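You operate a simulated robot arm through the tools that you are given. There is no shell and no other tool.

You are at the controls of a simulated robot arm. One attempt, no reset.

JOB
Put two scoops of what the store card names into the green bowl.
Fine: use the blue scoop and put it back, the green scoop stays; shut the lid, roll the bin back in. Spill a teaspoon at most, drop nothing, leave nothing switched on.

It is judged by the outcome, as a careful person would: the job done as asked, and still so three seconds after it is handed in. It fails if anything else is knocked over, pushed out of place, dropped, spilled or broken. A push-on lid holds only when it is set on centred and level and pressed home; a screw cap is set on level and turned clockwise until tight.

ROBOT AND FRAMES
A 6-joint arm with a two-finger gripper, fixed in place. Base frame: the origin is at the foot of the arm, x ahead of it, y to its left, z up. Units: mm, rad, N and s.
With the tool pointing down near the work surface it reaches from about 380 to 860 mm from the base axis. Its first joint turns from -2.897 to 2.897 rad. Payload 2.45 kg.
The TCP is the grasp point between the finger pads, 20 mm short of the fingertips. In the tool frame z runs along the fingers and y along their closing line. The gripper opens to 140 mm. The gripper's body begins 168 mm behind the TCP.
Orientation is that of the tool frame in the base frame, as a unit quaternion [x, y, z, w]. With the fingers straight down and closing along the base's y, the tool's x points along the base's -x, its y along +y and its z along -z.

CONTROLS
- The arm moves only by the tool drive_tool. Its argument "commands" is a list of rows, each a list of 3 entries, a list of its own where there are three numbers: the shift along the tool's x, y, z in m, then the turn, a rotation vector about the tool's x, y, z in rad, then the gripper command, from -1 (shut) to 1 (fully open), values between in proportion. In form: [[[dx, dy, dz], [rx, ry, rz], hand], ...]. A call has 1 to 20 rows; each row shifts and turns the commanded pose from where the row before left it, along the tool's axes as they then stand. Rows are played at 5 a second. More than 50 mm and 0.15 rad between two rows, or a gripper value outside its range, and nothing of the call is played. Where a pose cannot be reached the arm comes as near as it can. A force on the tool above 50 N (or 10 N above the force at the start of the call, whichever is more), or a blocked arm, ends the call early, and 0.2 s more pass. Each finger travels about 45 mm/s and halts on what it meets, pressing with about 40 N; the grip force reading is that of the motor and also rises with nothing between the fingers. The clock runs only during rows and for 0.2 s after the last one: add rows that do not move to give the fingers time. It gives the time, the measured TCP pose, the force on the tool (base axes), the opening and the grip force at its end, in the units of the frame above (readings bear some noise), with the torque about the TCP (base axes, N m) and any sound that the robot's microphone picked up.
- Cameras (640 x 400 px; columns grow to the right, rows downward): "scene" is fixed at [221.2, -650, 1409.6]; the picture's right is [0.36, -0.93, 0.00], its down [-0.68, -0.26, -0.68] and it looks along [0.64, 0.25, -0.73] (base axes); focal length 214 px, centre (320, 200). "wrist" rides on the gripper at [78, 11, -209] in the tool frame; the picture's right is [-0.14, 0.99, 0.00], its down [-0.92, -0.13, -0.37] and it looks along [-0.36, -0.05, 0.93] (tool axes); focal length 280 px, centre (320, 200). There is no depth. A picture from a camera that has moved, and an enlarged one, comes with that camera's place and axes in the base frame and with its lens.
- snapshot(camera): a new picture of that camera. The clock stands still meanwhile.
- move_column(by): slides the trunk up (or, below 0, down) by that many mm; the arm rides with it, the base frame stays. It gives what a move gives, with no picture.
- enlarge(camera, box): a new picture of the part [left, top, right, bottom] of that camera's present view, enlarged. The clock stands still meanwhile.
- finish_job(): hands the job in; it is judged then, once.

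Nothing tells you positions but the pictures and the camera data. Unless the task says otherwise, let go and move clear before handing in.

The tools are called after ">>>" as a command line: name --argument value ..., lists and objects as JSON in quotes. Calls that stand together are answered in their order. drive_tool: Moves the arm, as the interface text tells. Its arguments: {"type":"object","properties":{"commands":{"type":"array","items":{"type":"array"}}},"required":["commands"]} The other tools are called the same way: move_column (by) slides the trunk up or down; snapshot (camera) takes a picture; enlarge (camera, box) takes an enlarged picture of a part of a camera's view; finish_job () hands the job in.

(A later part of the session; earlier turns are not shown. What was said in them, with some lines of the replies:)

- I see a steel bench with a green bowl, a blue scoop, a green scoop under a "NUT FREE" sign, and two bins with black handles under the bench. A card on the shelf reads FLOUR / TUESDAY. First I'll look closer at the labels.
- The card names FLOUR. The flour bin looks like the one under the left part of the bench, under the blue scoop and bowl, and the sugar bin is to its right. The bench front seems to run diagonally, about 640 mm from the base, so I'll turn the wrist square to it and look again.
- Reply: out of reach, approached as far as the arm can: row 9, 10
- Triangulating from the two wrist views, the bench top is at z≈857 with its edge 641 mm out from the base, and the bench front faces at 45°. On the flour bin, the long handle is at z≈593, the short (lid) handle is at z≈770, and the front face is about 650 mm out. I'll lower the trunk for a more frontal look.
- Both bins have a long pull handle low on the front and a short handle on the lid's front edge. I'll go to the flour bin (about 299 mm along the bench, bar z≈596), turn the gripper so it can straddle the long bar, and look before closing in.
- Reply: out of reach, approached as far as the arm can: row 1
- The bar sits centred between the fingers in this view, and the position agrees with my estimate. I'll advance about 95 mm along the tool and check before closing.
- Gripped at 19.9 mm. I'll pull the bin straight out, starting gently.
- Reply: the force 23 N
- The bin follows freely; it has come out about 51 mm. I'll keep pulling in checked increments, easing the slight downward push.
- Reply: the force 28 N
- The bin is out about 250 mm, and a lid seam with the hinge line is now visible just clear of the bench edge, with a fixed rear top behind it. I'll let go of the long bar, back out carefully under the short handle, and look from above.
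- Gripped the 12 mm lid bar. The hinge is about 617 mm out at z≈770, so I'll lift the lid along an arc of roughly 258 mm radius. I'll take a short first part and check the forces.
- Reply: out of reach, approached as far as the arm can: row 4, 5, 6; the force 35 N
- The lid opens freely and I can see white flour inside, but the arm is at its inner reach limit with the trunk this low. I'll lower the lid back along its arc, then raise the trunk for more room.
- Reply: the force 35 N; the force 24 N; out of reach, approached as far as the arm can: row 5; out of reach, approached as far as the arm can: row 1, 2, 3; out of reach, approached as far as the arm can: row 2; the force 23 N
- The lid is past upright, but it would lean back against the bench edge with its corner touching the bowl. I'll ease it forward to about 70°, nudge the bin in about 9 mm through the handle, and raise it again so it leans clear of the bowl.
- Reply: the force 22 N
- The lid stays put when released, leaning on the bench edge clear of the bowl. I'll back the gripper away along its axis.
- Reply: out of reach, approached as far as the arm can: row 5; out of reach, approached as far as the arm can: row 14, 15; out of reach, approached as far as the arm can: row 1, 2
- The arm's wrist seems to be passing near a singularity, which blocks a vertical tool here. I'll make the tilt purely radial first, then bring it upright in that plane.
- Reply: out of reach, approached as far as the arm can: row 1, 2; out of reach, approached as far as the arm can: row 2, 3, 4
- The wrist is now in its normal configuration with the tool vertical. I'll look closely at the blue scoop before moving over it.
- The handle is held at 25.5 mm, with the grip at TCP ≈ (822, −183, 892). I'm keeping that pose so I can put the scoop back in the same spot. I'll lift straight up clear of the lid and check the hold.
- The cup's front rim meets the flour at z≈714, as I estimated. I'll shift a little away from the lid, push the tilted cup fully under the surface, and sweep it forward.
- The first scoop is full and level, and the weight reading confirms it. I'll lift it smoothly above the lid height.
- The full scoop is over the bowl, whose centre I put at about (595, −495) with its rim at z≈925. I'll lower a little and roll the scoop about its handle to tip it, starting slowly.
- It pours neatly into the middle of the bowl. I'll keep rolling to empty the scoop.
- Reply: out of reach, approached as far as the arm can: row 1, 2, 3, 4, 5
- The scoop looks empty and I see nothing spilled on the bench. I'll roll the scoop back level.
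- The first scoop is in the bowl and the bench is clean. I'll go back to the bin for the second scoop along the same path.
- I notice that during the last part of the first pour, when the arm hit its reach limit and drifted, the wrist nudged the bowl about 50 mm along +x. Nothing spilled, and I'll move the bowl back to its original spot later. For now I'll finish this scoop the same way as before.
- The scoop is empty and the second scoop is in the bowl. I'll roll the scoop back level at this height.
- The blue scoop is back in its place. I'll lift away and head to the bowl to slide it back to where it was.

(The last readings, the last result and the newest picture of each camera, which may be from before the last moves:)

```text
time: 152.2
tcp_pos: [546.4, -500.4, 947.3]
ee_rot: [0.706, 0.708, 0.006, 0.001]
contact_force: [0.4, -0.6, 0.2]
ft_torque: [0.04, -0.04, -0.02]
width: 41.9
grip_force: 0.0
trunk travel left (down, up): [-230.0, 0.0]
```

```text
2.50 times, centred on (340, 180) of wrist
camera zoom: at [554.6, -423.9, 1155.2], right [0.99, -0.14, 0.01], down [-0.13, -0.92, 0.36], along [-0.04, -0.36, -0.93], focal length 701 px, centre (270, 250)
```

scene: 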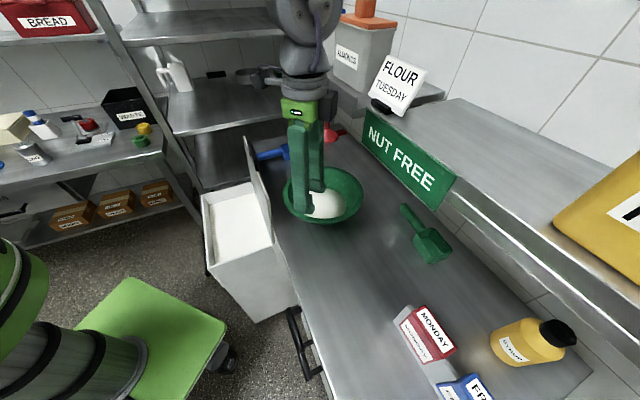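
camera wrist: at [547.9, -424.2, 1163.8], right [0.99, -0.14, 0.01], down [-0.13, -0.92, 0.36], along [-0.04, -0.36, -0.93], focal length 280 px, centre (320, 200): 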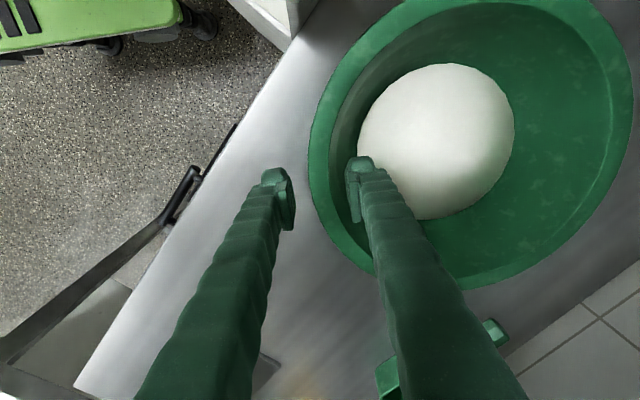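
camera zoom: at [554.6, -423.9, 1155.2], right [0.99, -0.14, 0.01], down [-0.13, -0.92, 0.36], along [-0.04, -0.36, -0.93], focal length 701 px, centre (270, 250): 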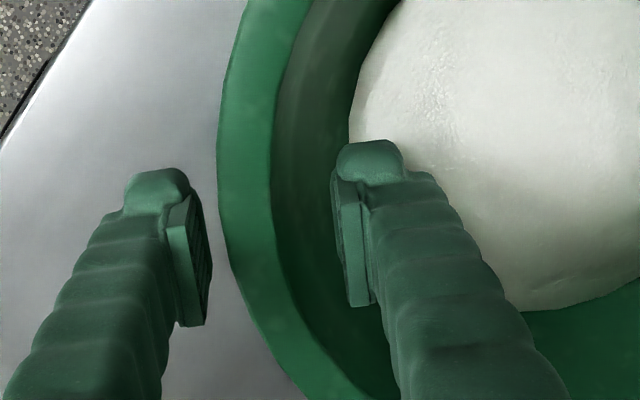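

>>> drive_tool --commands '[[[0, -0.008, 0], [0, 0, 0], -0.5], [[0, 0, 0], [0, 0, 0], -0.55], [[0, -0.005, 0], [0, 0, 0], -0.55], [[0, -0.006, 0], [0, 0, 0], -0.55], [[0, -0.007, 0], [0, 0, 0], -0.55], [[0, -0.007, 0], [0, 0, 0], -0.55], [[0, -0.007, 0], [0, 0, 0], -0.55], [[0, 0, 0], [0, 0, 0], -0.55]]'

>>> enlarge --camera "scene" --box '[240, 130, 400, 250]'

>>> enlarge --camera "wrist" --box '[240, 100, 440, 260]'

```text
time: 154.1
tcp_pos: [505.7, -501.3, 947.6]
ee_rot: [0.707, 0.708, 0.005, 0.0]
contact_force: [-0.1, 0.6, 0.0]
ft_torque: [-0.04, -0.02, -0.01]
width: 31.8
grip_force: 0.4
trunk travel left (down, up): [-230.0, 0.0]
```

```text
3.33 times, centred on (320, 190) of scene
camera zoom: at [221.2, -650.0, 1409.6], right [0.36, -0.93, 0.0], down [-0.68, -0.26, -0.68], along [0.64, 0.25, -0.73], focal length 715 px, centre (320, 233)
```

zoom: 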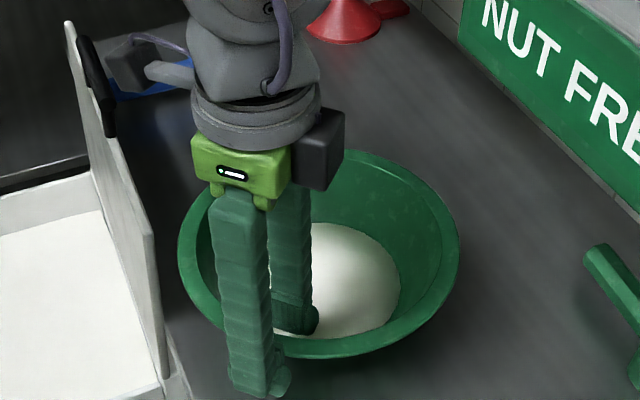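

```text
2.50 times, centred on (340, 180) of wrist
camera zoom: at [514.3, -424.6, 1155.8], right [0.99, -0.14, 0.01], down [-0.13, -0.92, 0.36], along [-0.04, -0.36, -0.93], focal length 701 px, centre (270, 250)
```

zoom: 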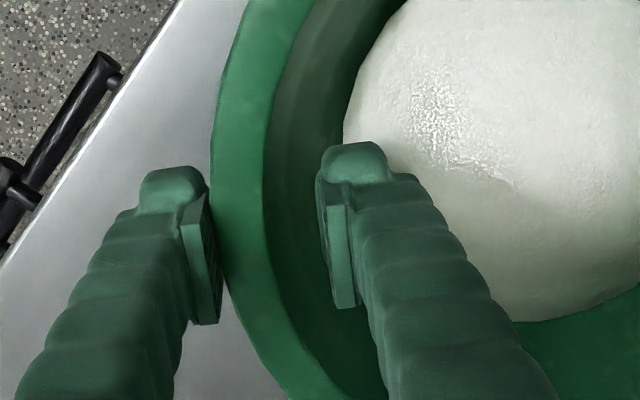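

>>> drive_tool --commands '[[[0, -0.007, 0], [0, 0, 0], -0.55], [[0, -0.007, 0], [0, 0, 0], -0.55], [[0, -0.006, 0], [0, 0, 0], -0.55], [[0, 0, 0], [0, 0, 0], -0.55], [[0, 0, 0], [0, 0, 0], -0.55]]'

>>> enlarge --camera "scene" --box '[240, 130, 400, 250]'

```text
time: 155.2
tcp_pos: [486.6, -502.3, 948.2]
ee_rot: [0.706, 0.708, 0.005, 0.0]
contact_force: [2.2, 0.1, 2.7]
ft_torque: [-0.03, -0.02, 0.01]
width: 32.9
grip_force: 0.4
trunk travel left (down, up): [-230.0, 0.0]
```

```text
3.33 times, centred on (320, 190) of scene
camera zoom: at [221.2, -650.0, 1409.6], right [0.36, -0.93, 0.0], down [-0.68, -0.26, -0.68], along [0.64, 0.25, -0.73], focal length 715 px, centre (320, 233)
```

zoom: 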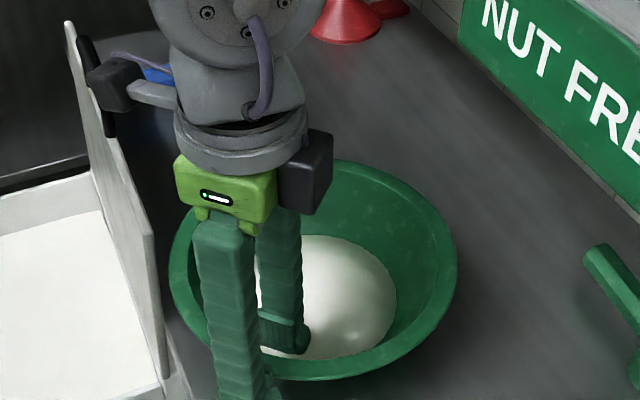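

The bowl is back within a few millimetres of its original place. I'll raise the gripper straight out and check everything.

>>> drive_tool --commands '[[[0, 0.003, -0.01], [0, 0, 0], -0.45], [[0, 0, -0.03], [0, 0, 0], -0.4], [[0, 0, -0.04], [0, 0, 0], -0.4], [[0, 0, -0.04], [0, 0, 0], -0.4], [[0, 0, 0], [0, 0, 0], -0.4]]'

>>> snapshot --camera "wrist"

>>> snapshot --camera "scene"

```text
time: 156.4
tcp_pos: [486.5, -500.1, 1065.5]
ee_rot: [0.707, 0.708, 0.005, -0.001]
contact_force: [-0.1, 0.1, -0.1]
ft_torque: [0.02, 0.02, 0.03]
width: 42.3
grip_force: 0.1
trunk travel left (down, up): [-230.0, 0.0]
```

```text
taken
camera wrist: at [496.0, -423.5, 1273.8], right [0.99, -0.14, 0.01], down [-0.13, -0.92, 0.36], along [-0.04, -0.36, -0.93], focal length 280 px, centre (320, 200)
```

wrist: 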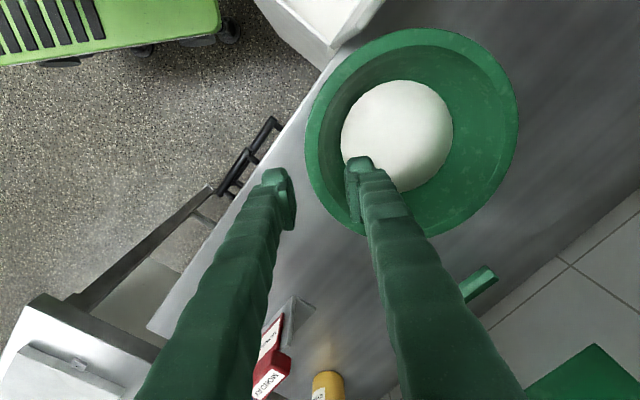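

```text
taken
```

scene: 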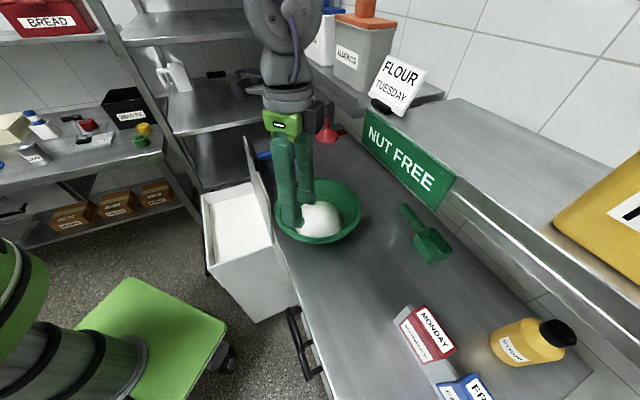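

Next I'll close the lid. I'll back off to open space, turn the gripper to close front-to-back for the lid bar, and lower the trunk for better near reach.

>>> drive_tool --commands '[[[0.0268, -0.0243, 0], [0, 0, 0], -0.4], [[0.0268, -0.0243, 0], [0, 0, 0], -0.4], [[0.0268, -0.0243, 0], [0, 0, 0], -0.4], [[0.0268, -0.0243, 0], [0, 0, 0], -0.4], [[0.0268, -0.0243, 0], [0, 0, 0], -0.4], [[0.0268, -0.0243, 0], [0, 0, 0], -0.4], [[0, 0, 0], [0, 0, -0.1386], -0.4], [[0, 0, 0], [0, 0, -0.1386], -0.4], [[0, 0, 0], [0, 0, -0.1386], -0.4], [[0, 0, 0], [0, 0, -0.1386], -0.4], [[0, 0, 0], [0, 0, -0.1386], -0.4], [[0, 0, 0], [0, 0, -0.1386], -0.4], [[0, 0, 0], [0, 0, -0.1386], -0.4], [[0, 0, 0], [0, 0, -0.1386], -0.4], [[0, 0, 0], [0, 0, 0], -0.4]]'

>>> drive_tool --commands '[[[0, 0, 0], [0, 0, -0.1386], -0.4], [[0, 0, 0], [0, 0, -0.1386], -0.4], [[0, 0, 0], [0, 0, -0.1386], -0.4], [[0, 0, 0], [0, 0, -0.1386], -0.4], [[0, 0, 0], [0, 0, -0.1386], -0.4], [[0, 0, 0], [0, 0, -0.1386], -0.4], [[0, 0, 0], [0, 0, -0.1386], -0.4], [[0, 0, 0], [0, 0, -0.1386], -0.4], [[0, 0, 0], [0, 0, -0.1386], -0.4], [[0, 0, 0], [0, 0, 0], -0.4]]'

>>> snapshot --camera "wrist"

>>> snapshot --camera "scene"

```text
time: 159.7
tcp_pos: [341.3, -342.8, 1065.9]
ee_rot: [0.228, 0.974, 0.003, 0.003]
contact_force: [-0.4, -0.3, 0.2]
ft_torque: [0.0, 0.02, -0.01]
width: 42.1
grip_force: 0.1
trunk travel left (down, up): [-230.0, 0.0]
```

```text
time: 161.8
tcp_pos: [341.4, -340.8, 1066.6]
ee_rot: [-0.385, 0.923, 0.001, 0.004]
contact_force: [0.5, -0.2, -0.4]
ft_torque: [-0.02, -0.01, 0.0]
width: 42.2
grip_force: 0.0
trunk travel left (down, up): [-230.0, 0.0]
```

```text
taken
camera wrist: at [276.9, -390.6, 1273.6], right [-0.61, 0.8, 0.0], down [0.74, 0.56, 0.38], along [0.3, 0.23, -0.93], focal length 280 px, centre (320, 200)
```

wrist: 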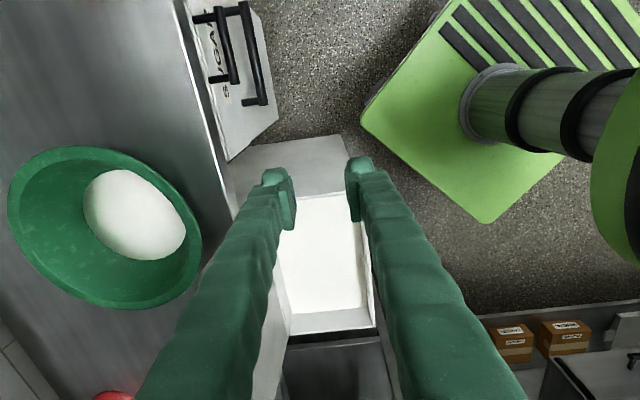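

```text
taken
```

scene: 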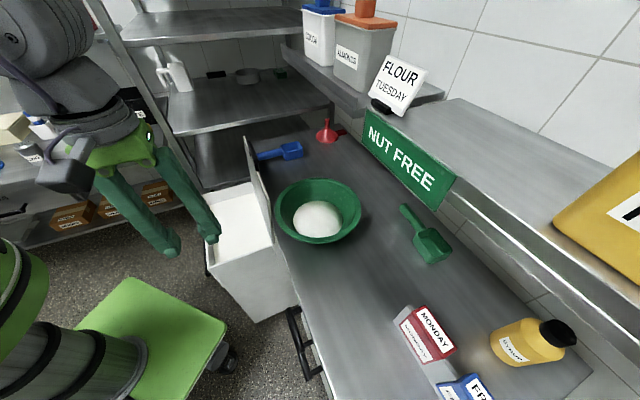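

>>> move_column --by -230

>>> drive_tool --commands '[[[0, 0, -0.04], [0, 0, 0], -0.4], [[0, 0, -0.04], [0, 0, 0], -0.4], [[0, 0, -0.04], [0, 0, 0], -0.4], [[0, 0, -0.04], [0, 0, 0], -0.4], [[0, 0, -0.04], [0, 0, 0], -0.4], [[0, 0, -0.04], [0, 0, 0], -0.4], [[0, 0, -0.03], [0, 0, 0], -0.4], [[0, 0, 0], [0, 0, 0], -0.4]]'

>>> snapshot --camera "wrist"

```text
time: 164.3
tcp_pos: [341.6, -341.5, 836.5]
ee_rot: [-0.383, 0.924, 0.002, 0.005]
contact_force: [-0.6, -0.7, -0.6]
ft_torque: [0.0, -0.01, -0.04]
width: 41.9
grip_force: 0.1
trunk travel left (down, up): [0.0, 230.0]
```

```text
time: 166.1
tcp_pos: [340.4, -342.3, 1107.2]
ee_rot: [-0.384, 0.923, 0.002, 0.005]
contact_force: [-0.6, -0.5, 0.2]
ft_torque: [-0.03, 0.01, 0.0]
width: 42.0
grip_force: 0.1
trunk travel left (down, up): [0.0, 230.0]
```

```text
taken
camera wrist: at [275.2, -391.0, 1314.0], right [-0.6, 0.8, 0.0], down [0.74, 0.56, 0.38], along [0.3, 0.23, -0.93], focal length 280 px, centre (320, 200)
```

wrist: 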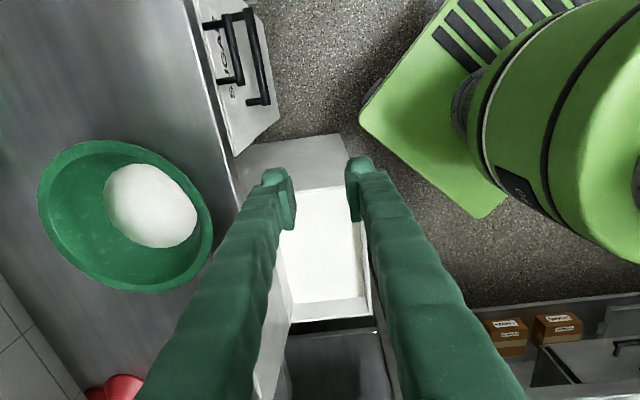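

>>> drive_tool --commands '[[[-0.037, -0.0213, 0], [0, 0, 0], -0.4], [[-0.037, -0.0213, 0], [0, 0, 0], -0.4], [[-0.037, -0.0213, 0], [0, 0, 0], -0.4], [[-0.037, -0.0213, 0], [0, 0, 0], -0.4], [[-0.037, -0.0213, 0], [0, 0, 0], -0.4], [[-0.037, -0.0213, 0], [0, 0, 0], -0.4], [[-0.037, -0.0213, 0], [0, 0, 0], -0.4], [[-0.037, -0.0213, 0], [0, 0, 0], -0.4], [[0, 0, 0], [0, 0, 0], -0.4]]'

>>> snapshot --camera "wrist"

>>> enlarge --camera "scene" --box '[180, 90, 340, 250]'

```text
time: 168.1
tcp_pos: [670.9, -254.9, 1110.8]
ee_rot: [-0.384, 0.924, 0.003, 0.005]
contact_force: [0.8, 0.9, 0.0]
ft_torque: [0.01, 0.05, 0.0]
width: 42.0
grip_force: 0.0
trunk travel left (down, up): [0.0, 230.0]
```

```text
taken
camera wrist: at [606.9, -303.7, 1317.6], right [-0.6, 0.8, 0.0], down [0.74, 0.56, 0.38], along [0.3, 0.23, -0.93], focal length 280 px, centre (320, 200)
```

wrist: 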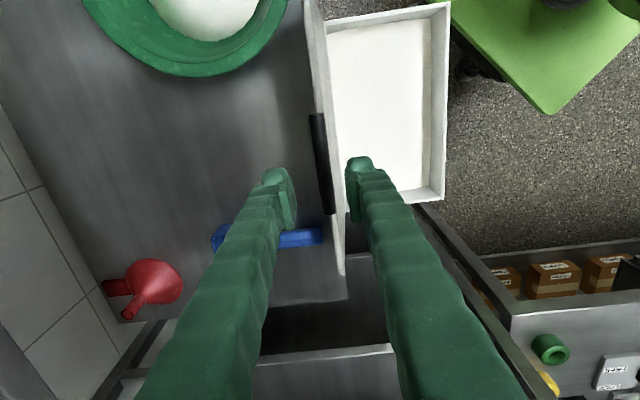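

```text
2.50 times, centred on (260, 170) of scene
camera zoom: at [221.2, -650.0, 1409.6], right [0.36, -0.93, 0.0], down [-0.68, -0.26, -0.68], along [0.64, 0.25, -0.73], focal length 536 px, centre (470, 275)
```

zoom: 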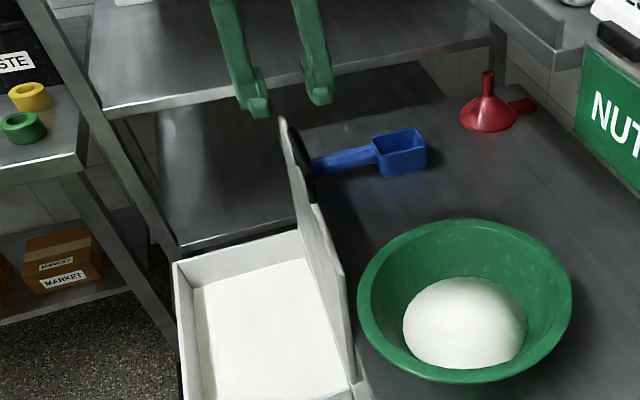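

>>> drive_tool --commands '[[[0, 0.002, 0.03], [0, 0, 0], -0.4], [[0, 0, 0.03], [0, 0, 0], -0.4], [[0, 0, 0.015], [0, 0, 0], -0.4], [[0, 0, 0.008], [0, 0, 0], -0.4], [[0, 0, 0], [0, 0, 0], -0.4]]'

>>> enlarge --camera "wrist" --box '[220, 80, 420, 260]'

>>> enlarge --camera "scene" --box '[220, 110, 300, 170]'

```text
time: 169.3
tcp_pos: [668.7, -254.8, 1025.9]
ee_rot: [-0.383, 0.924, 0.002, 0.005]
contact_force: [0.1, -0.8, 0.3]
ft_torque: [-0.02, -0.01, 0.0]
width: 42.2
grip_force: 0.0
trunk travel left (down, up): [0.0, 230.0]
```

```text
2.22 times, centred on (320, 170) of wrist
camera zoom: at [603.7, -302.6, 1233.2], right [-0.6, 0.8, 0.0], down [0.74, 0.56, 0.38], along [0.3, 0.23, -0.93], focal length 623 px, centre (320, 267)
```

zoom: 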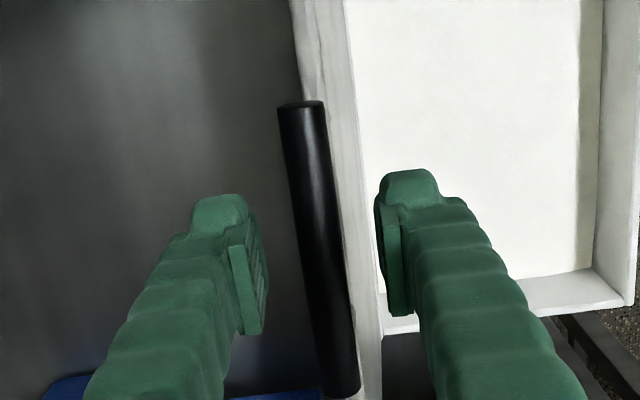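

```text
6.67 times, centred on (260, 140) of scene
camera zoom: at [221.2, -650.0, 1409.6], right [0.36, -0.93, 0.0], down [-0.68, -0.26, -0.68], along [0.64, 0.25, -0.73], focal length 1430 px, centre (720, 600)
```

zoom: 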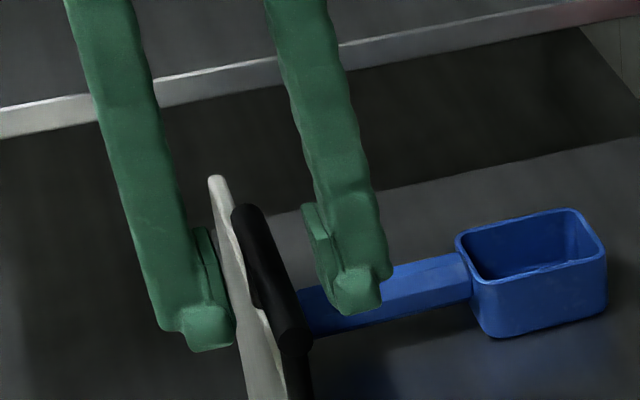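

>>> drive_tool --commands '[[[0, 0, 0], [0, 0, 0], -0.7], [[0, 0, 0], [0, 0, 0], -1], [[0, 0, 0], [0, 0, 0], -1], [[0, 0, 0], [0, 0, 0], -1]]'

>>> snapshot --camera "wrist"

```text
time: 170.3
tcp_pos: [669.0, -253.1, 1025.7]
ee_rot: [-0.382, 0.924, 0.002, 0.004]
contact_force: [-0.8, 0.1, -2.1]
ft_torque: [-0.03, -0.02, -1.3]
width: 11.1
grip_force: 37.9
trunk travel left (down, up): [0.0, 230.0]
```

```text
taken
camera wrist: at [603.7, -302.5, 1233.1], right [-0.6, 0.8, 0.0], down [0.74, 0.56, 0.38], along [0.3, 0.23, -0.93], focal length 280 px, centre (320, 200)
```

wrist: 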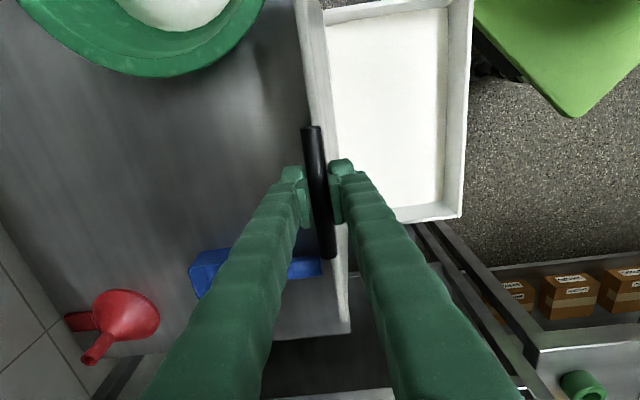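

>>> drive_tool --commands '[[[0, 0.0254, -0.001], [0, 0, 0], -1], [[0, 0.0253, 0.0015], [0, 0, 0], -1], [[0, 0.025, 0.0041], [0, 0, 0], -1], [[0, 0.0245, 0.0066], [0, 0, 0], -1], [[0, 0.0237, 0.009], [0, 0, 0], -1], [[0, 0.0228, 0.0113], [0, 0, 0], -1], [[0, 0, 0], [0, 0, 0], -1]]'

>>> enlarge --camera "scene" --box '[140, 110, 380, 290]'

```text
time: 171.9
tcp_pos: [564.2, -147.3, 995.5]
ee_rot: [-0.382, 0.924, 0.002, 0.004]
contact_force: [-9.5, -5.0, 7.0]
ft_torque: [0.22, -0.27, -1.32]
width: 10.7
grip_force: 38.2
trunk travel left (down, up): [0.0, 230.0]
```

```text
2.22 times, centred on (260, 200) of scene
camera zoom: at [221.2, -650.0, 1409.6], right [0.36, -0.93, 0.0], down [-0.68, -0.26, -0.68], along [0.64, 0.25, -0.73], focal length 477 px, centre (453, 200)
```

zoom: 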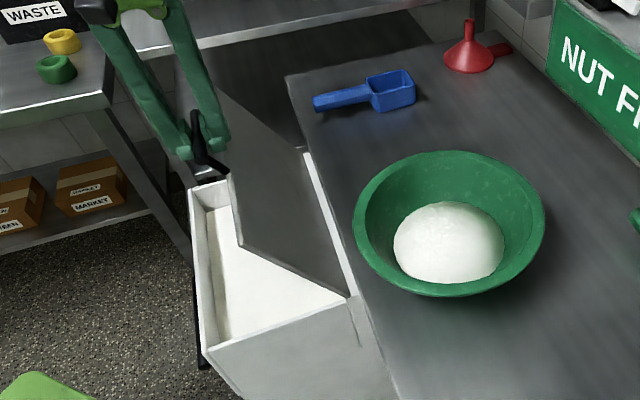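

>>> drive_tool --commands '[[[0, 0.0215, 0.0135], [0, 0, 0], -1], [[0, 0.02, 0.0156], [0, 0, 0], -1], [[0, 0.0184, 0.0175], [0, 0, 0], -1], [[0, 0.0166, 0.0193], [0, 0, 0], -1], [[0, 0.0146, 0.0208], [0, 0, 0], -1], [[0, 0.0124, 0.0222], [0, 0, 0], -1], [[0, 0, 0], [0, 0, 0], -1]]'

>>> enlarge --camera "scene" --box '[140, 110, 380, 290]'

```text
time: 173.5
tcp_pos: [490.0, -74.8, 885.3]
ee_rot: [-0.384, 0.923, 0.003, 0.004]
contact_force: [-6.9, -5.1, -2.6]
ft_torque: [-0.18, 0.33, -0.19]
width: 10.8
grip_force: 37.7
trunk travel left (down, up): [0.0, 230.0]
```

```text
2.22 times, centred on (260, 200) of scene
camera zoom: at [221.2, -650.0, 1409.6], right [0.36, -0.93, 0.0], down [-0.68, -0.26, -0.68], along [0.64, 0.25, -0.73], focal length 477 px, centre (453, 200)
```

zoom: 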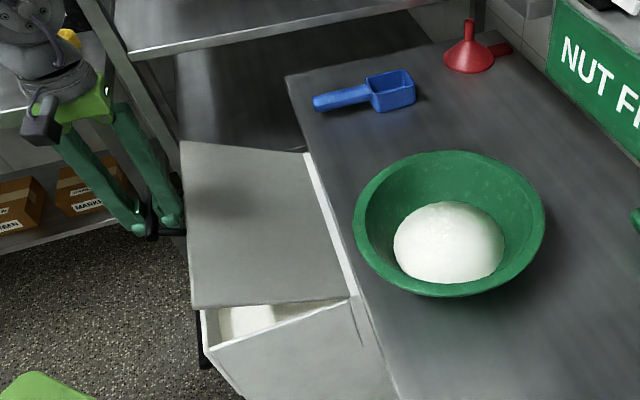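

>>> drive_tool --commands '[[[0, 0.0101, 0.0233], [0, 0, 0], -1], [[0, 0.0077, 0.0242], [0, 0, 0], -1], [[0, 0.0053, 0.0248], [0, 0, 0], -1], [[0, 0.0024, 0.0202], [0, 0, 0], -1], [[0, 0.0005, 0.01], [0, 0, 0], -1], [[0, 0, 0], [0, 0, 0], -1]]'

>>> enlarge --camera "scene" --box '[140, 110, 380, 290]'

>>> snapshot --camera "wrist"

```text
time: 174.9
tcp_pos: [471.8, -54.8, 782.5]
ee_rot: [-0.383, 0.924, 0.003, 0.003]
contact_force: [-21.8, -16.5, -1.8]
ft_torque: [0.11, 0.1, -0.83]
width: 10.3
grip_force: 37.7
trunk travel left (down, up): [0.0, 230.0]
```

```text
2.22 times, centred on (260, 200) of scene
camera zoom: at [221.2, -650.0, 1409.6], right [0.36, -0.93, 0.0], down [-0.68, -0.26, -0.68], along [0.64, 0.25, -0.73], focal length 477 px, centre (453, 200)
```

zoom: 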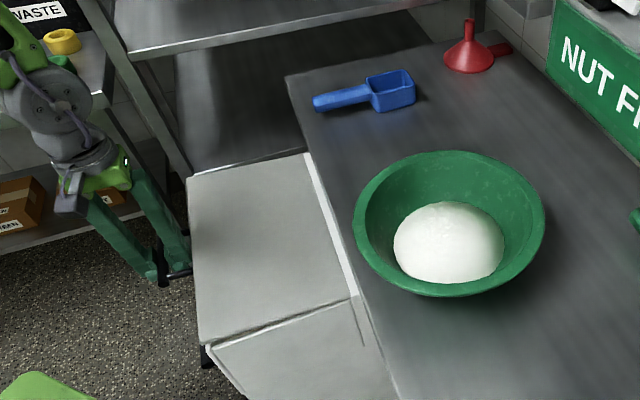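

```text
taken
camera wrist: at [408.2, -104.8, 989.9], right [-0.6, 0.8, 0.0], down [0.74, 0.56, 0.38], along [0.3, 0.23, -0.93], focal length 280 px, centre (320, 200)
```

wrist: 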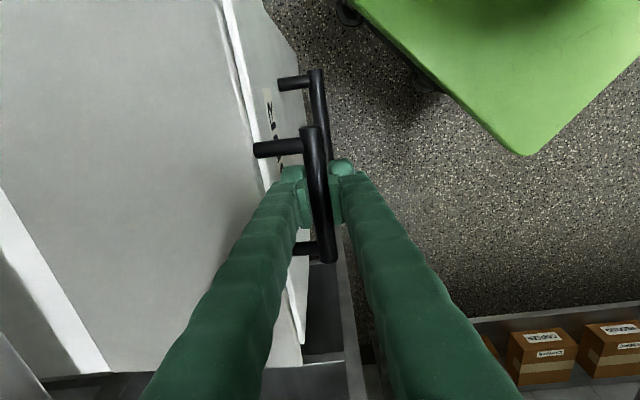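

>>> drive_tool --commands '[[[0.0025, 0, 0.004], [0, 0, 0], -1], [[0, 0.0005, 0.003], [0, 0, 0], -1], [[0, 0, 0.002], [0, 0, 0], -1], [[0, 0, 0], [0, 0, 0], -1]]'

>>> enlarge --camera "wrist" --box '[160, 0, 360, 400]'

>>> enlarge --camera "scene" --box '[190, 170, 300, 330]'

```text
time: 175.9
tcp_pos: [473.8, -57.0, 776.1]
ee_rot: [-0.384, 0.923, 0.002, 0.006]
contact_force: [-1.5, -6.7, -0.7]
ft_torque: [0.83, -0.79, -0.27]
width: 10.5
grip_force: 37.6
trunk travel left (down, up): [0.0, 230.0]
```

```text
1.00 times, centred on (260, 200) of wrist (not enlarged: the box is as wide or as high as the picture)
camera zoom: at [409.1, -106.4, 981.9], right [-0.61, 0.8, 0.0], down [0.74, 0.56, 0.38], along [0.3, 0.23, -0.93], focal length 280 px, centre (380, 200)
```

zoom: 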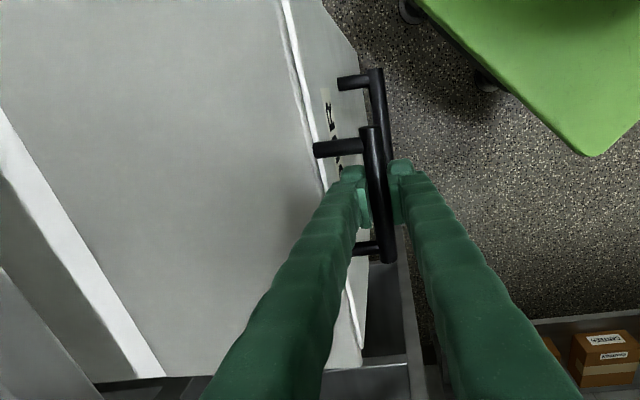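

```text
2.50 times, centred on (245, 250) of scene
camera zoom: at [221.2, -650.0, 1409.6], right [0.36, -0.93, 0.0], down [-0.68, -0.26, -0.68], along [0.64, 0.25, -0.73], focal length 536 px, centre (508, 75)
```

zoom: 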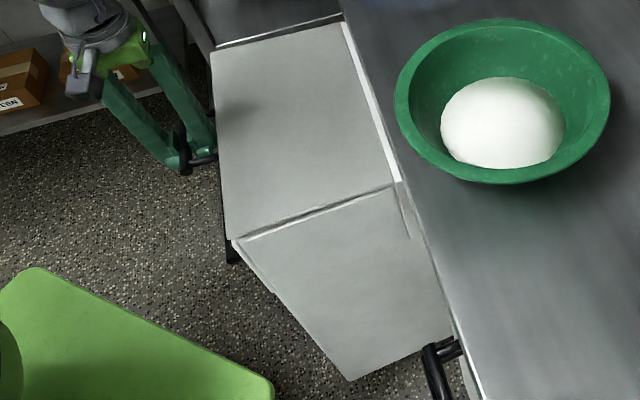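

>>> drive_tool --commands '[[[0, 0, 0.0015], [0, 0, 0], -1], [[0, 0, 0.0015], [0, 0, 0], -1], [[0, 0, 0], [0, 0, 0], -1]]'

>>> enlarge --camera "scene" --box '[200, 200, 260, 270]'

```text
time: 176.7
tcp_pos: [473.4, -56.6, 770.3]
ee_rot: [-0.384, 0.923, 0.001, 0.005]
contact_force: [8.8, 5.9, -0.1]
ft_torque: [0.4, -0.4, -0.23]
width: 10.6
grip_force: 37.8
trunk travel left (down, up): [0.0, 230.0]
```

```text
5.71 times, centred on (230, 235) of scene
camera zoom: at [221.2, -650.0, 1409.6], right [0.36, -0.93, 0.0], down [-0.68, -0.26, -0.68], along [0.64, 0.25, -0.73], focal length 1226 px, centre (834, 0)
```

zoom: 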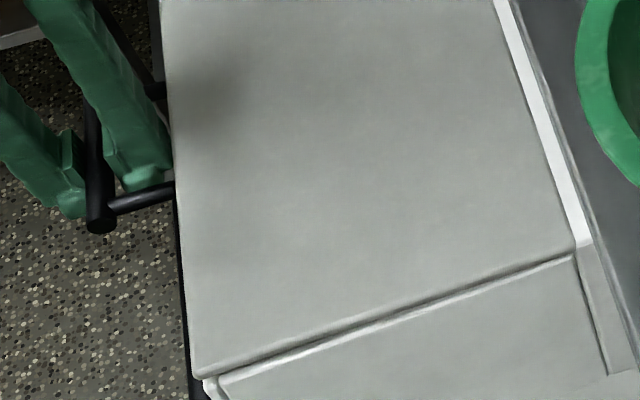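

>>> drive_tool --commands '[[[0, 0, 0.002], [0, 0, 0], -1], [[0, 0, 0.002], [0, 0, 0], -1], [[0, 0, 0], [0, 0, 0], -1]]'

>>> enlarge --camera "scene" --box '[200, 200, 260, 270]'

```text
time: 177.5
tcp_pos: [473.7, -55.7, 767.8]
ee_rot: [-0.384, 0.924, 0.001, 0.005]
contact_force: [10.9, 7.0, -1.1]
ft_torque: [0.42, -0.39, -0.19]
width: 10.6
grip_force: 37.5
trunk travel left (down, up): [0.0, 230.0]
```

```text
5.71 times, centred on (230, 235) of scene
camera zoom: at [221.2, -650.0, 1409.6], right [0.36, -0.93, 0.0], down [-0.68, -0.26, -0.68], along [0.64, 0.25, -0.73], focal length 1226 px, centre (834, 0)
```

zoom: 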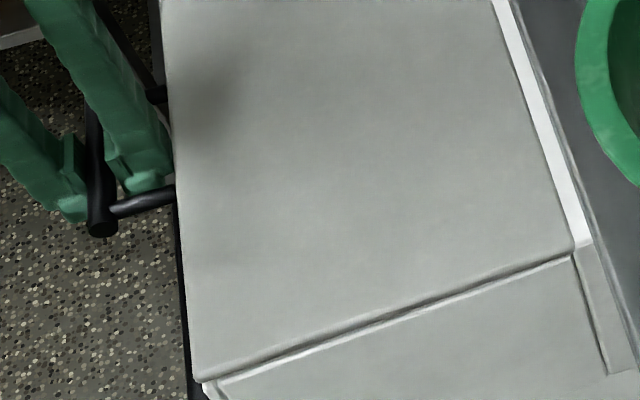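

>>> drive_tool --commands '[[[0, 0, 0.0015], [0, 0, 0], -1], [[0, 0, 0.0015], [0, 0, 0], -1], [[0, 0, 0.0015], [0, 0, 0], -1], [[0, 0, 0], [0, 0, 0], -1]]'

>>> enlarge --camera "scene" --box '[200, 200, 260, 270]'

```text
time: 178.5
tcp_pos: [473.9, -55.7, 764.3]
ee_rot: [-0.384, 0.923, 0.001, 0.004]
contact_force: [14.2, 15.8, 5.2]
ft_torque: [-0.04, 0.09, -0.22]
width: 10.5
grip_force: 37.6
trunk travel left (down, up): [0.0, 230.0]
```

```text
5.71 times, centred on (230, 235) of scene
camera zoom: at [221.2, -650.0, 1409.6], right [0.36, -0.93, 0.0], down [-0.68, -0.26, -0.68], along [0.64, 0.25, -0.73], focal length 1226 px, centre (834, 0)
```

zoom: 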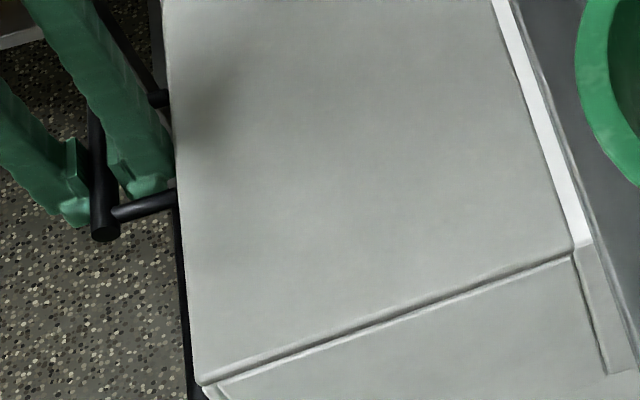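

The lid is seated, since I now feel upward support. Still holding its bar, I'll push the bin straight back in, in checked steps.

>>> drive_tool --commands '[[[-0.0015, -0.01, 0], [0, 0, 0], -1], [[0, -0.015, 0], [0, 0, 0], -1], [[0, -0.015, 0], [0, 0, 0], -1], [[0, 0, 0], [0, 0, 0], -1]]'

>>> enlarge --camera "scene" --box '[160, 150, 340, 330]'

```text
time: 179.5
tcp_pos: [500.3, -84.9, 763.6]
ee_rot: [-0.383, 0.924, 0.003, 0.004]
contact_force: [-3.1, -4.3, 2.0]
ft_torque: [0.49, -0.68, -0.16]
width: 10.4
grip_force: 37.5
trunk travel left (down, up): [0.0, 230.0]
```

```text
2.22 times, centred on (250, 240) of scene
camera zoom: at [221.2, -650.0, 1409.6], right [0.36, -0.93, 0.0], down [-0.68, -0.26, -0.68], along [0.64, 0.25, -0.73], focal length 477 px, centre (476, 111)
```

zoom: 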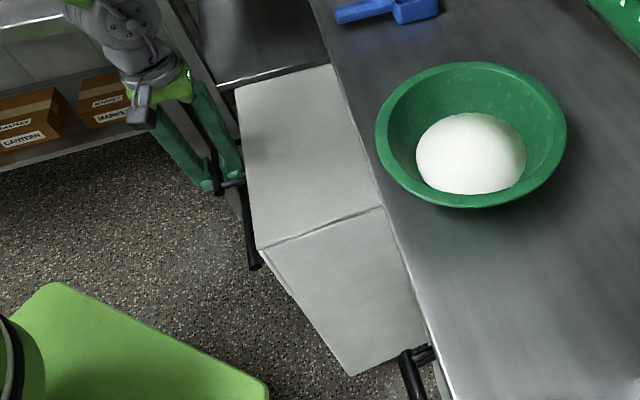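

>>> drive_tool --commands '[[[0, -0.015, 0], [0, 0, 0], -1], [[0, -0.02, 0], [0, 0, 0], -1], [[0, -0.02, 0], [0, 0, 0], -1], [[0, -0.02, 0], [0, 0, 0], -1], [[0, -0.02, 0], [0, 0, 0], -1], [[0, -0.015, 0], [0, 0, 0], -1], [[0, 0, 0], [0, 0, 0], -1]]'

>>> enlarge --camera "scene" --box '[160, 150, 340, 330]'

>>> snapshot --camera "wrist"

```text
time: 181.1
tcp_pos: [578.3, -162.8, 764.6]
ee_rot: [-0.383, 0.924, 0.002, 0.005]
contact_force: [-11.3, -13.8, -0.7]
ft_torque: [0.7, -0.82, -0.13]
width: 10.6
grip_force: 37.7
trunk travel left (down, up): [0.0, 230.0]
```

```text
2.22 times, centred on (250, 240) of scene
camera zoom: at [221.2, -650.0, 1409.6], right [0.36, -0.93, 0.0], down [-0.68, -0.26, -0.68], along [0.64, 0.25, -0.73], focal length 477 px, centre (476, 111)
```

zoom: 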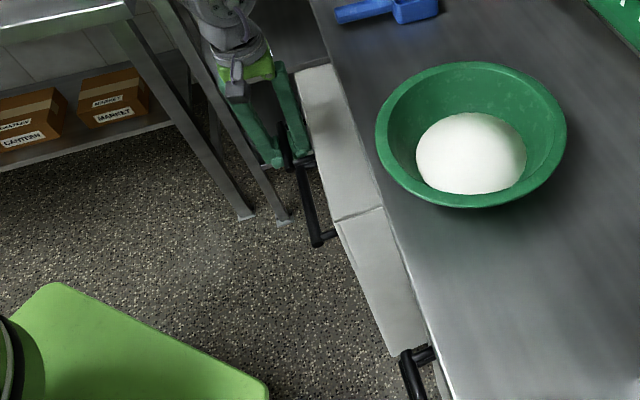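

```text
taken
camera wrist: at [514.4, -211.6, 971.2], right [-0.6, 0.8, 0.0], down [0.74, 0.56, 0.38], along [0.3, 0.23, -0.93], focal length 280 px, centre (320, 200)
```

wrist: 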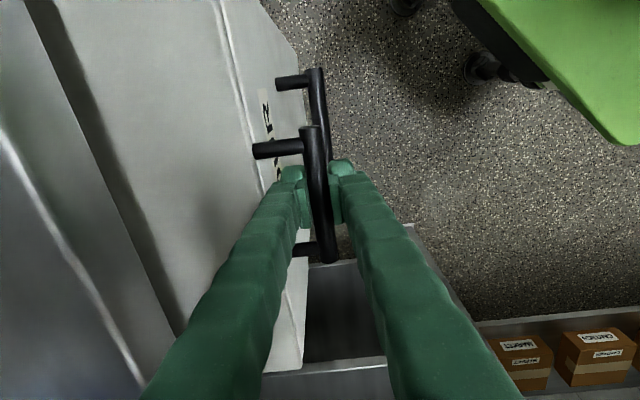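

>>> drive_tool --commands '[[[0.0015, -0.015, 0], [0, 0, 0], -1], [[0, -0.02, 0], [0, 0, 0], -1], [[0, -0.02, 0], [0, 0, 0], -1], [[0, -0.015, 0], [0, 0, 0], -1], [[0, 0, 0], [0, 0, 0], -1]]'

>>> snapshot --camera "wrist"

>>> enlarge --camera "scene" --box '[160, 150, 340, 330]'

```text
time: 182.3
tcp_pos: [629.7, -212.2, 762.9]
ee_rot: [-0.384, 0.923, 0.001, 0.005]
contact_force: [3.4, 2.6, -0.3]
ft_torque: [0.72, -0.9, -0.15]
width: 10.5
grip_force: 37.5
trunk travel left (down, up): [0.0, 230.0]
```

```text
taken
camera wrist: at [564.3, -261.5, 970.7], right [-0.6, 0.8, 0.0], down [0.74, 0.56, 0.38], along [0.3, 0.23, -0.93], focal length 280 px, centre (320, 200)
```

wrist: 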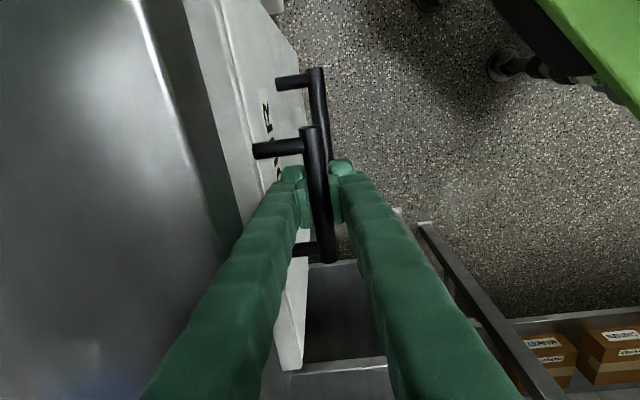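

```text
2.22 times, centred on (250, 240) of scene
camera zoom: at [221.2, -650.0, 1409.6], right [0.36, -0.93, 0.0], down [-0.68, -0.26, -0.68], along [0.64, 0.25, -0.73], focal length 477 px, centre (476, 111)
```

zoom: 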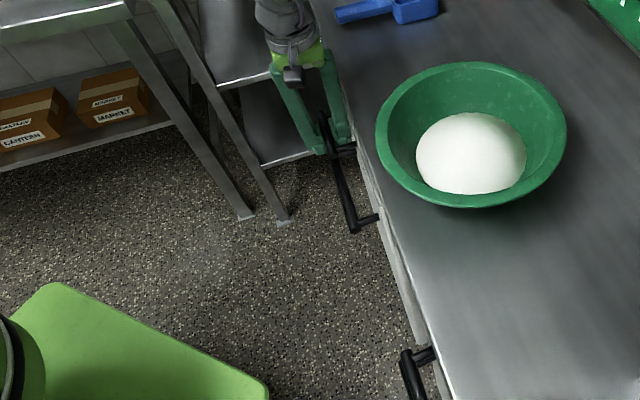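

>>> drive_tool --commands '[[[0, -0.008, 0], [0, 0, 0], -1], [[0, -0.005, 0], [0, 0, 0], -1], [[0, -0.003, 0], [0, 0, 0], -1], [[0, 0, 0], [0, 0, 0], -1]]'

>>> enlarge --camera "scene" --box '[230, 120, 390, 280]'

>>> snapshot --camera "wrist"

```text
time: 183.3
tcp_pos: [637.0, -218.5, 763.3]
ee_rot: [-0.383, 0.924, 0.004, 0.002]
contact_force: [-19.8, 33.4, 1.8]
ft_torque: [-1.9, -3.04, -0.92]
width: 10.3
grip_force: 38.0
trunk travel left (down, up): [0.0, 230.0]
```

```text
2.50 times, centred on (310, 200) of scene
camera zoom: at [221.2, -650.0, 1409.6], right [0.36, -0.93, 0.0], down [-0.68, -0.26, -0.68], along [0.64, 0.25, -0.73], focal length 536 px, centre (345, 200)
```

zoom: 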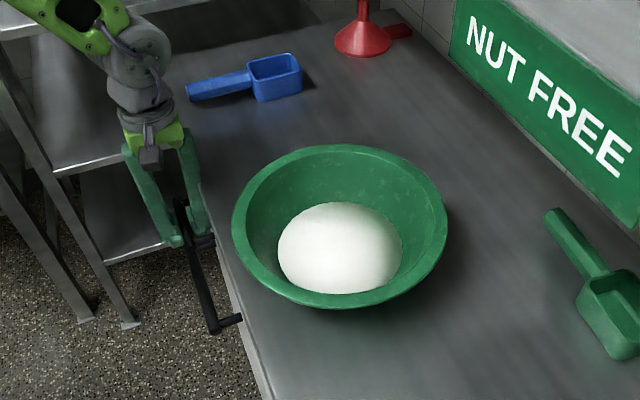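

```text
taken
camera wrist: at [572.7, -268.9, 970.8], right [-0.6, 0.8, 0.01], down [0.74, 0.56, 0.37], along [0.3, 0.23, -0.93], focal length 280 px, centre (320, 200)
```

wrist: 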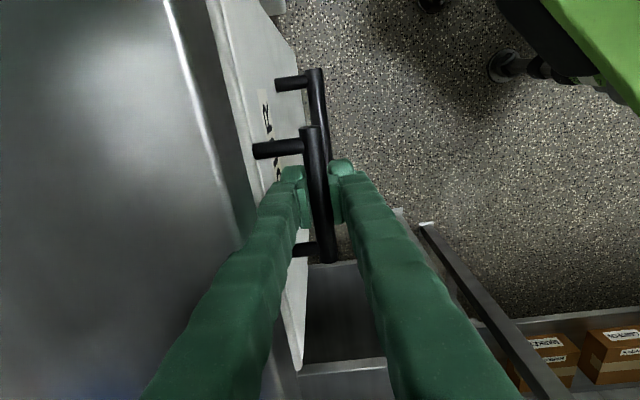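

The back finger met the bench edge: the contact is about 93 mm above the grip, at z≈856. The bin is about 6 mm short of home, so I'll lean the tool back around the bar to clear the bench and finish the push.

>>> drive_tool --commands '[[[0, 0.002, 0], [0.1, 0, 0], -1], [[0, 0, 0], [0.1, 0, 0], -1], [[0, 0, 0], [0.1, 0, 0], -1], [[0, 0, 0], [0, 0, 0], -1]]'

>>> snapshot --camera "wrist"

```text
time: 184.3
tcp_pos: [639.6, -223.2, 763.5]
ee_rot: [-0.379, 0.914, -0.13, 0.057]
contact_force: [8.2, 4.1, 0.5]
ft_torque: [0.29, -0.27, 1.24]
width: 10.1
grip_force: 37.6
trunk travel left (down, up): [0.0, 230.0]
```

```text
taken
camera wrist: at [534.7, -230.6, 959.8], right [-0.58, 0.77, -0.28], down [0.66, 0.64, 0.4], along [0.48, 0.05, -0.88], focal length 280 px, centre (320, 200)
```

wrist: 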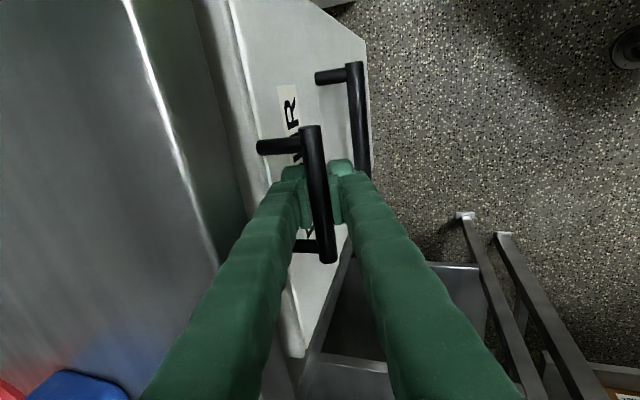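

>>> enlarge --camera "scene" --box '[230, 120, 390, 280]'

>>> enlarge --camera "scene" --box '[220, 240, 480, 400]'

```text
2.50 times, centred on (310, 200) of scene
camera zoom: at [221.2, -650.0, 1409.6], right [0.36, -0.93, 0.0], down [-0.68, -0.26, -0.68], along [0.64, 0.25, -0.73], focal length 536 px, centre (345, 200)
```

zoom: 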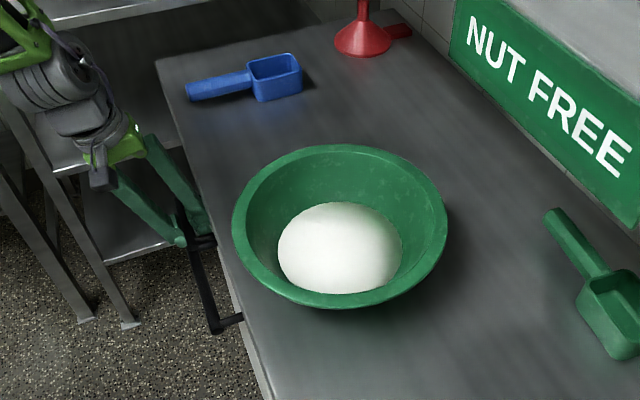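

```text
2.46 times, centred on (350, 320) of scene
camera zoom: at [221.2, -650.0, 1409.6], right [0.36, -0.93, 0.0], down [-0.68, -0.26, -0.68], along [0.64, 0.25, -0.73], focal length 528 px, centre (246, -95)
```

zoom: 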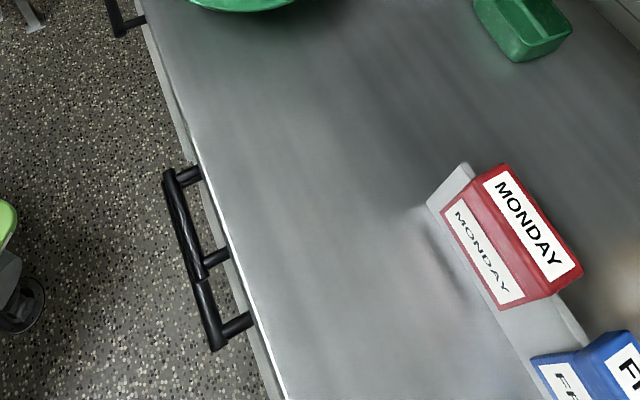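

The bin and scoop match the opening pictures. I'll let go of the lid bar and back away.

>>> drive_tool --commands '[[[0, 0, 0], [0, 0, 0], -0.72], [[0, 0, 0], [0, 0, 0], -0.66], [[0, 0, 0], [0, 0, 0], -0.66], [[0, 0, -0.015], [0, 0, 0], -0.66], [[0, 0, -0.025], [0, 0, 0], -0.66], [[0, 0, -0.035], [0, 0, 0], -0.66], [[0, 0.01, -0.04], [0, 0, 0], -0.66], [[0, 0.02, -0.04], [0, 0, 0], -0.66], [[0, 0, 0], [0, 0, 0], -0.66]]'

>>> snapshot --camera "wrist"

>>> snapshot --camera "scene"

```text
time: 186.3
tcp_pos: [584.4, -172.3, 901.7]
ee_rot: [-0.378, 0.913, -0.137, 0.062]
contact_force: [0.4, 0.1, -0.1]
ft_torque: [-0.01, -0.04, 0.04]
width: 23.7
grip_force: 0.0
trunk travel left (down, up): [0.0, 230.0]
```

```text
taken
camera wrist: at [476.2, -177.3, 1096.9], right [-0.57, 0.77, -0.29], down [0.66, 0.64, 0.4], along [0.49, 0.04, -0.87], focal length 280 px, centre (320, 200)
```

wrist: 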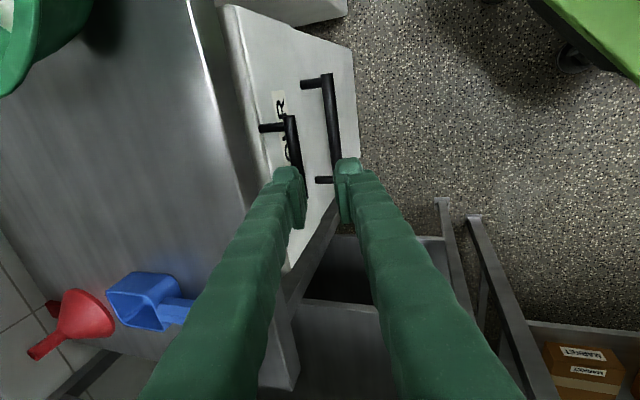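

```text
taken
```

scene: 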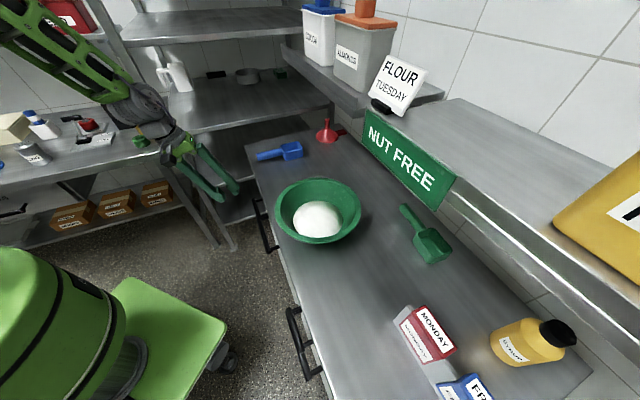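

>>> enlarge --camera "wrist" --box '[190, 0, 370, 240]'

>>> enlarge --camera "scene" --box '[230, 120, 450, 280]'

```text
1.67 times, centred on (280, 120) of wrist
camera zoom: at [476.2, -177.3, 1096.9], right [-0.57, 0.77, -0.29], down [0.66, 0.64, 0.4], along [0.49, 0.04, -0.87], focal length 467 px, centre (387, 333)
```

zoom: 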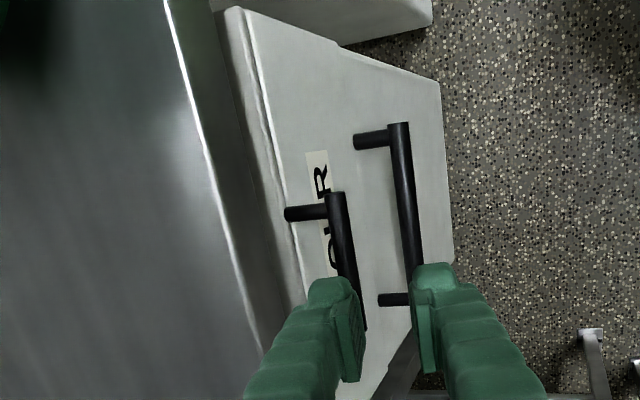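

```text
2.50 times, centred on (340, 200) of scene
camera zoom: at [221.2, -650.0, 1409.6], right [0.36, -0.93, 0.0], down [-0.68, -0.26, -0.68], along [0.64, 0.25, -0.73], focal length 536 px, centre (270, 200)
```

zoom: 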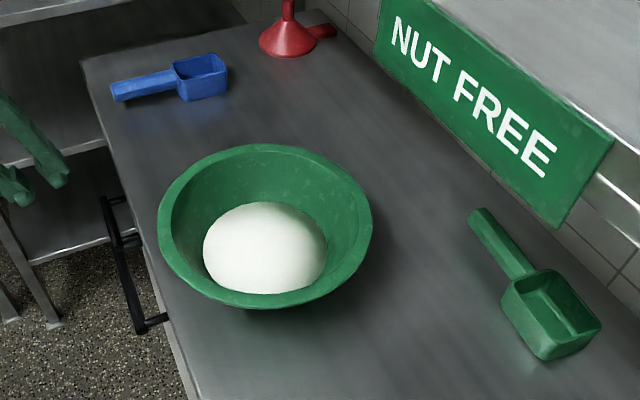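

>>> drive_tool --commands '[[[0, 0.02, -0.02], [0, 0, 0], -0.5], [[0, 0.02, -0.02], [0, 0, 0], -0.5], [[0, 0, 0], [0, 0, 0], -0.5], [[0, 0, 0], [0, 0, 0], -0.5]]'

>>> snapshot --camera "scene"

>>> enlarge --camera "scene" --box '[180, 180, 340, 380]'

```text
time: 187.3
tcp_pos: [548.5, -135.1, 928.5]
ee_rot: [-0.379, 0.913, -0.136, 0.061]
contact_force: [0.4, 0.4, -0.5]
ft_torque: [-0.04, -0.01, 0.0]
width: 34.9
grip_force: 0.1
trunk travel left (down, up): [0.0, 230.0]
```

```text
taken
```

scene: 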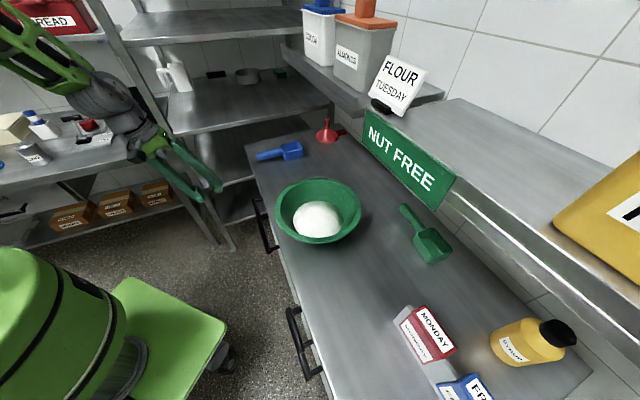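

```text
2.00 times, centred on (260, 280) of scene
camera zoom: at [221.2, -650.0, 1409.6], right [0.36, -0.93, 0.0], down [-0.68, -0.26, -0.68], along [0.64, 0.25, -0.73], focal length 429 px, centre (440, 40)
```

zoom: 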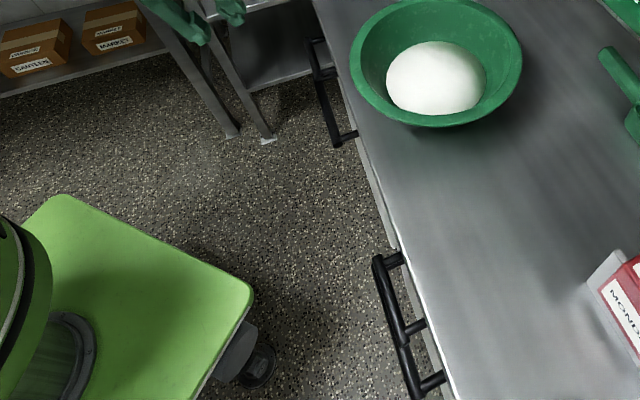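

>>> enlarge --camera "scene" --box '[160, 220, 260, 300]'

```text
5.00 times, centred on (210, 260) of scene
camera zoom: at [221.2, -650.0, 1409.6], right [0.36, -0.93, 0.0], down [-0.68, -0.26, -0.68], along [0.64, 0.25, -0.73], focal length 1072 px, centre (870, -100)
```

zoom: 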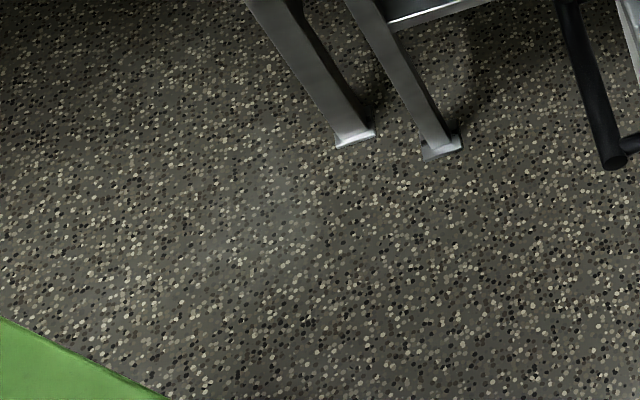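

The floor and bench show no flour that I can see. Two scoops are in the green bowl, the blue scoop is back in its place, the green scoop is untouched, the lid is shut, the bin is home, and the gripper is open and clear. I'm handing the job in.

>>> finish_job

```text
The job is handed in.
```

I put two scoops of flour, as the store card names, into the green bowl with the blue scoop and handed the job in. I don't have the judge's result.

- **Bowl:** the wrist pushed it about 55 mm during the first pour, when the arm drifted at its reach limit. I slid it back to within about 8 mm of where it started. Nothing tipped.
- **Scoops:** the blue scoop is back within a few millimetres of its original spot, facing the same way. The green scoop was never touched.
- **Flour bin:** the lid is shut and the bin is rolled back in. Its handles measure within about 4 mm of where they started.
- **Spills:** I saw no flour on the bench or floor in the camera pictures.

I turned nothing on. The gripper is open and clear of everything.
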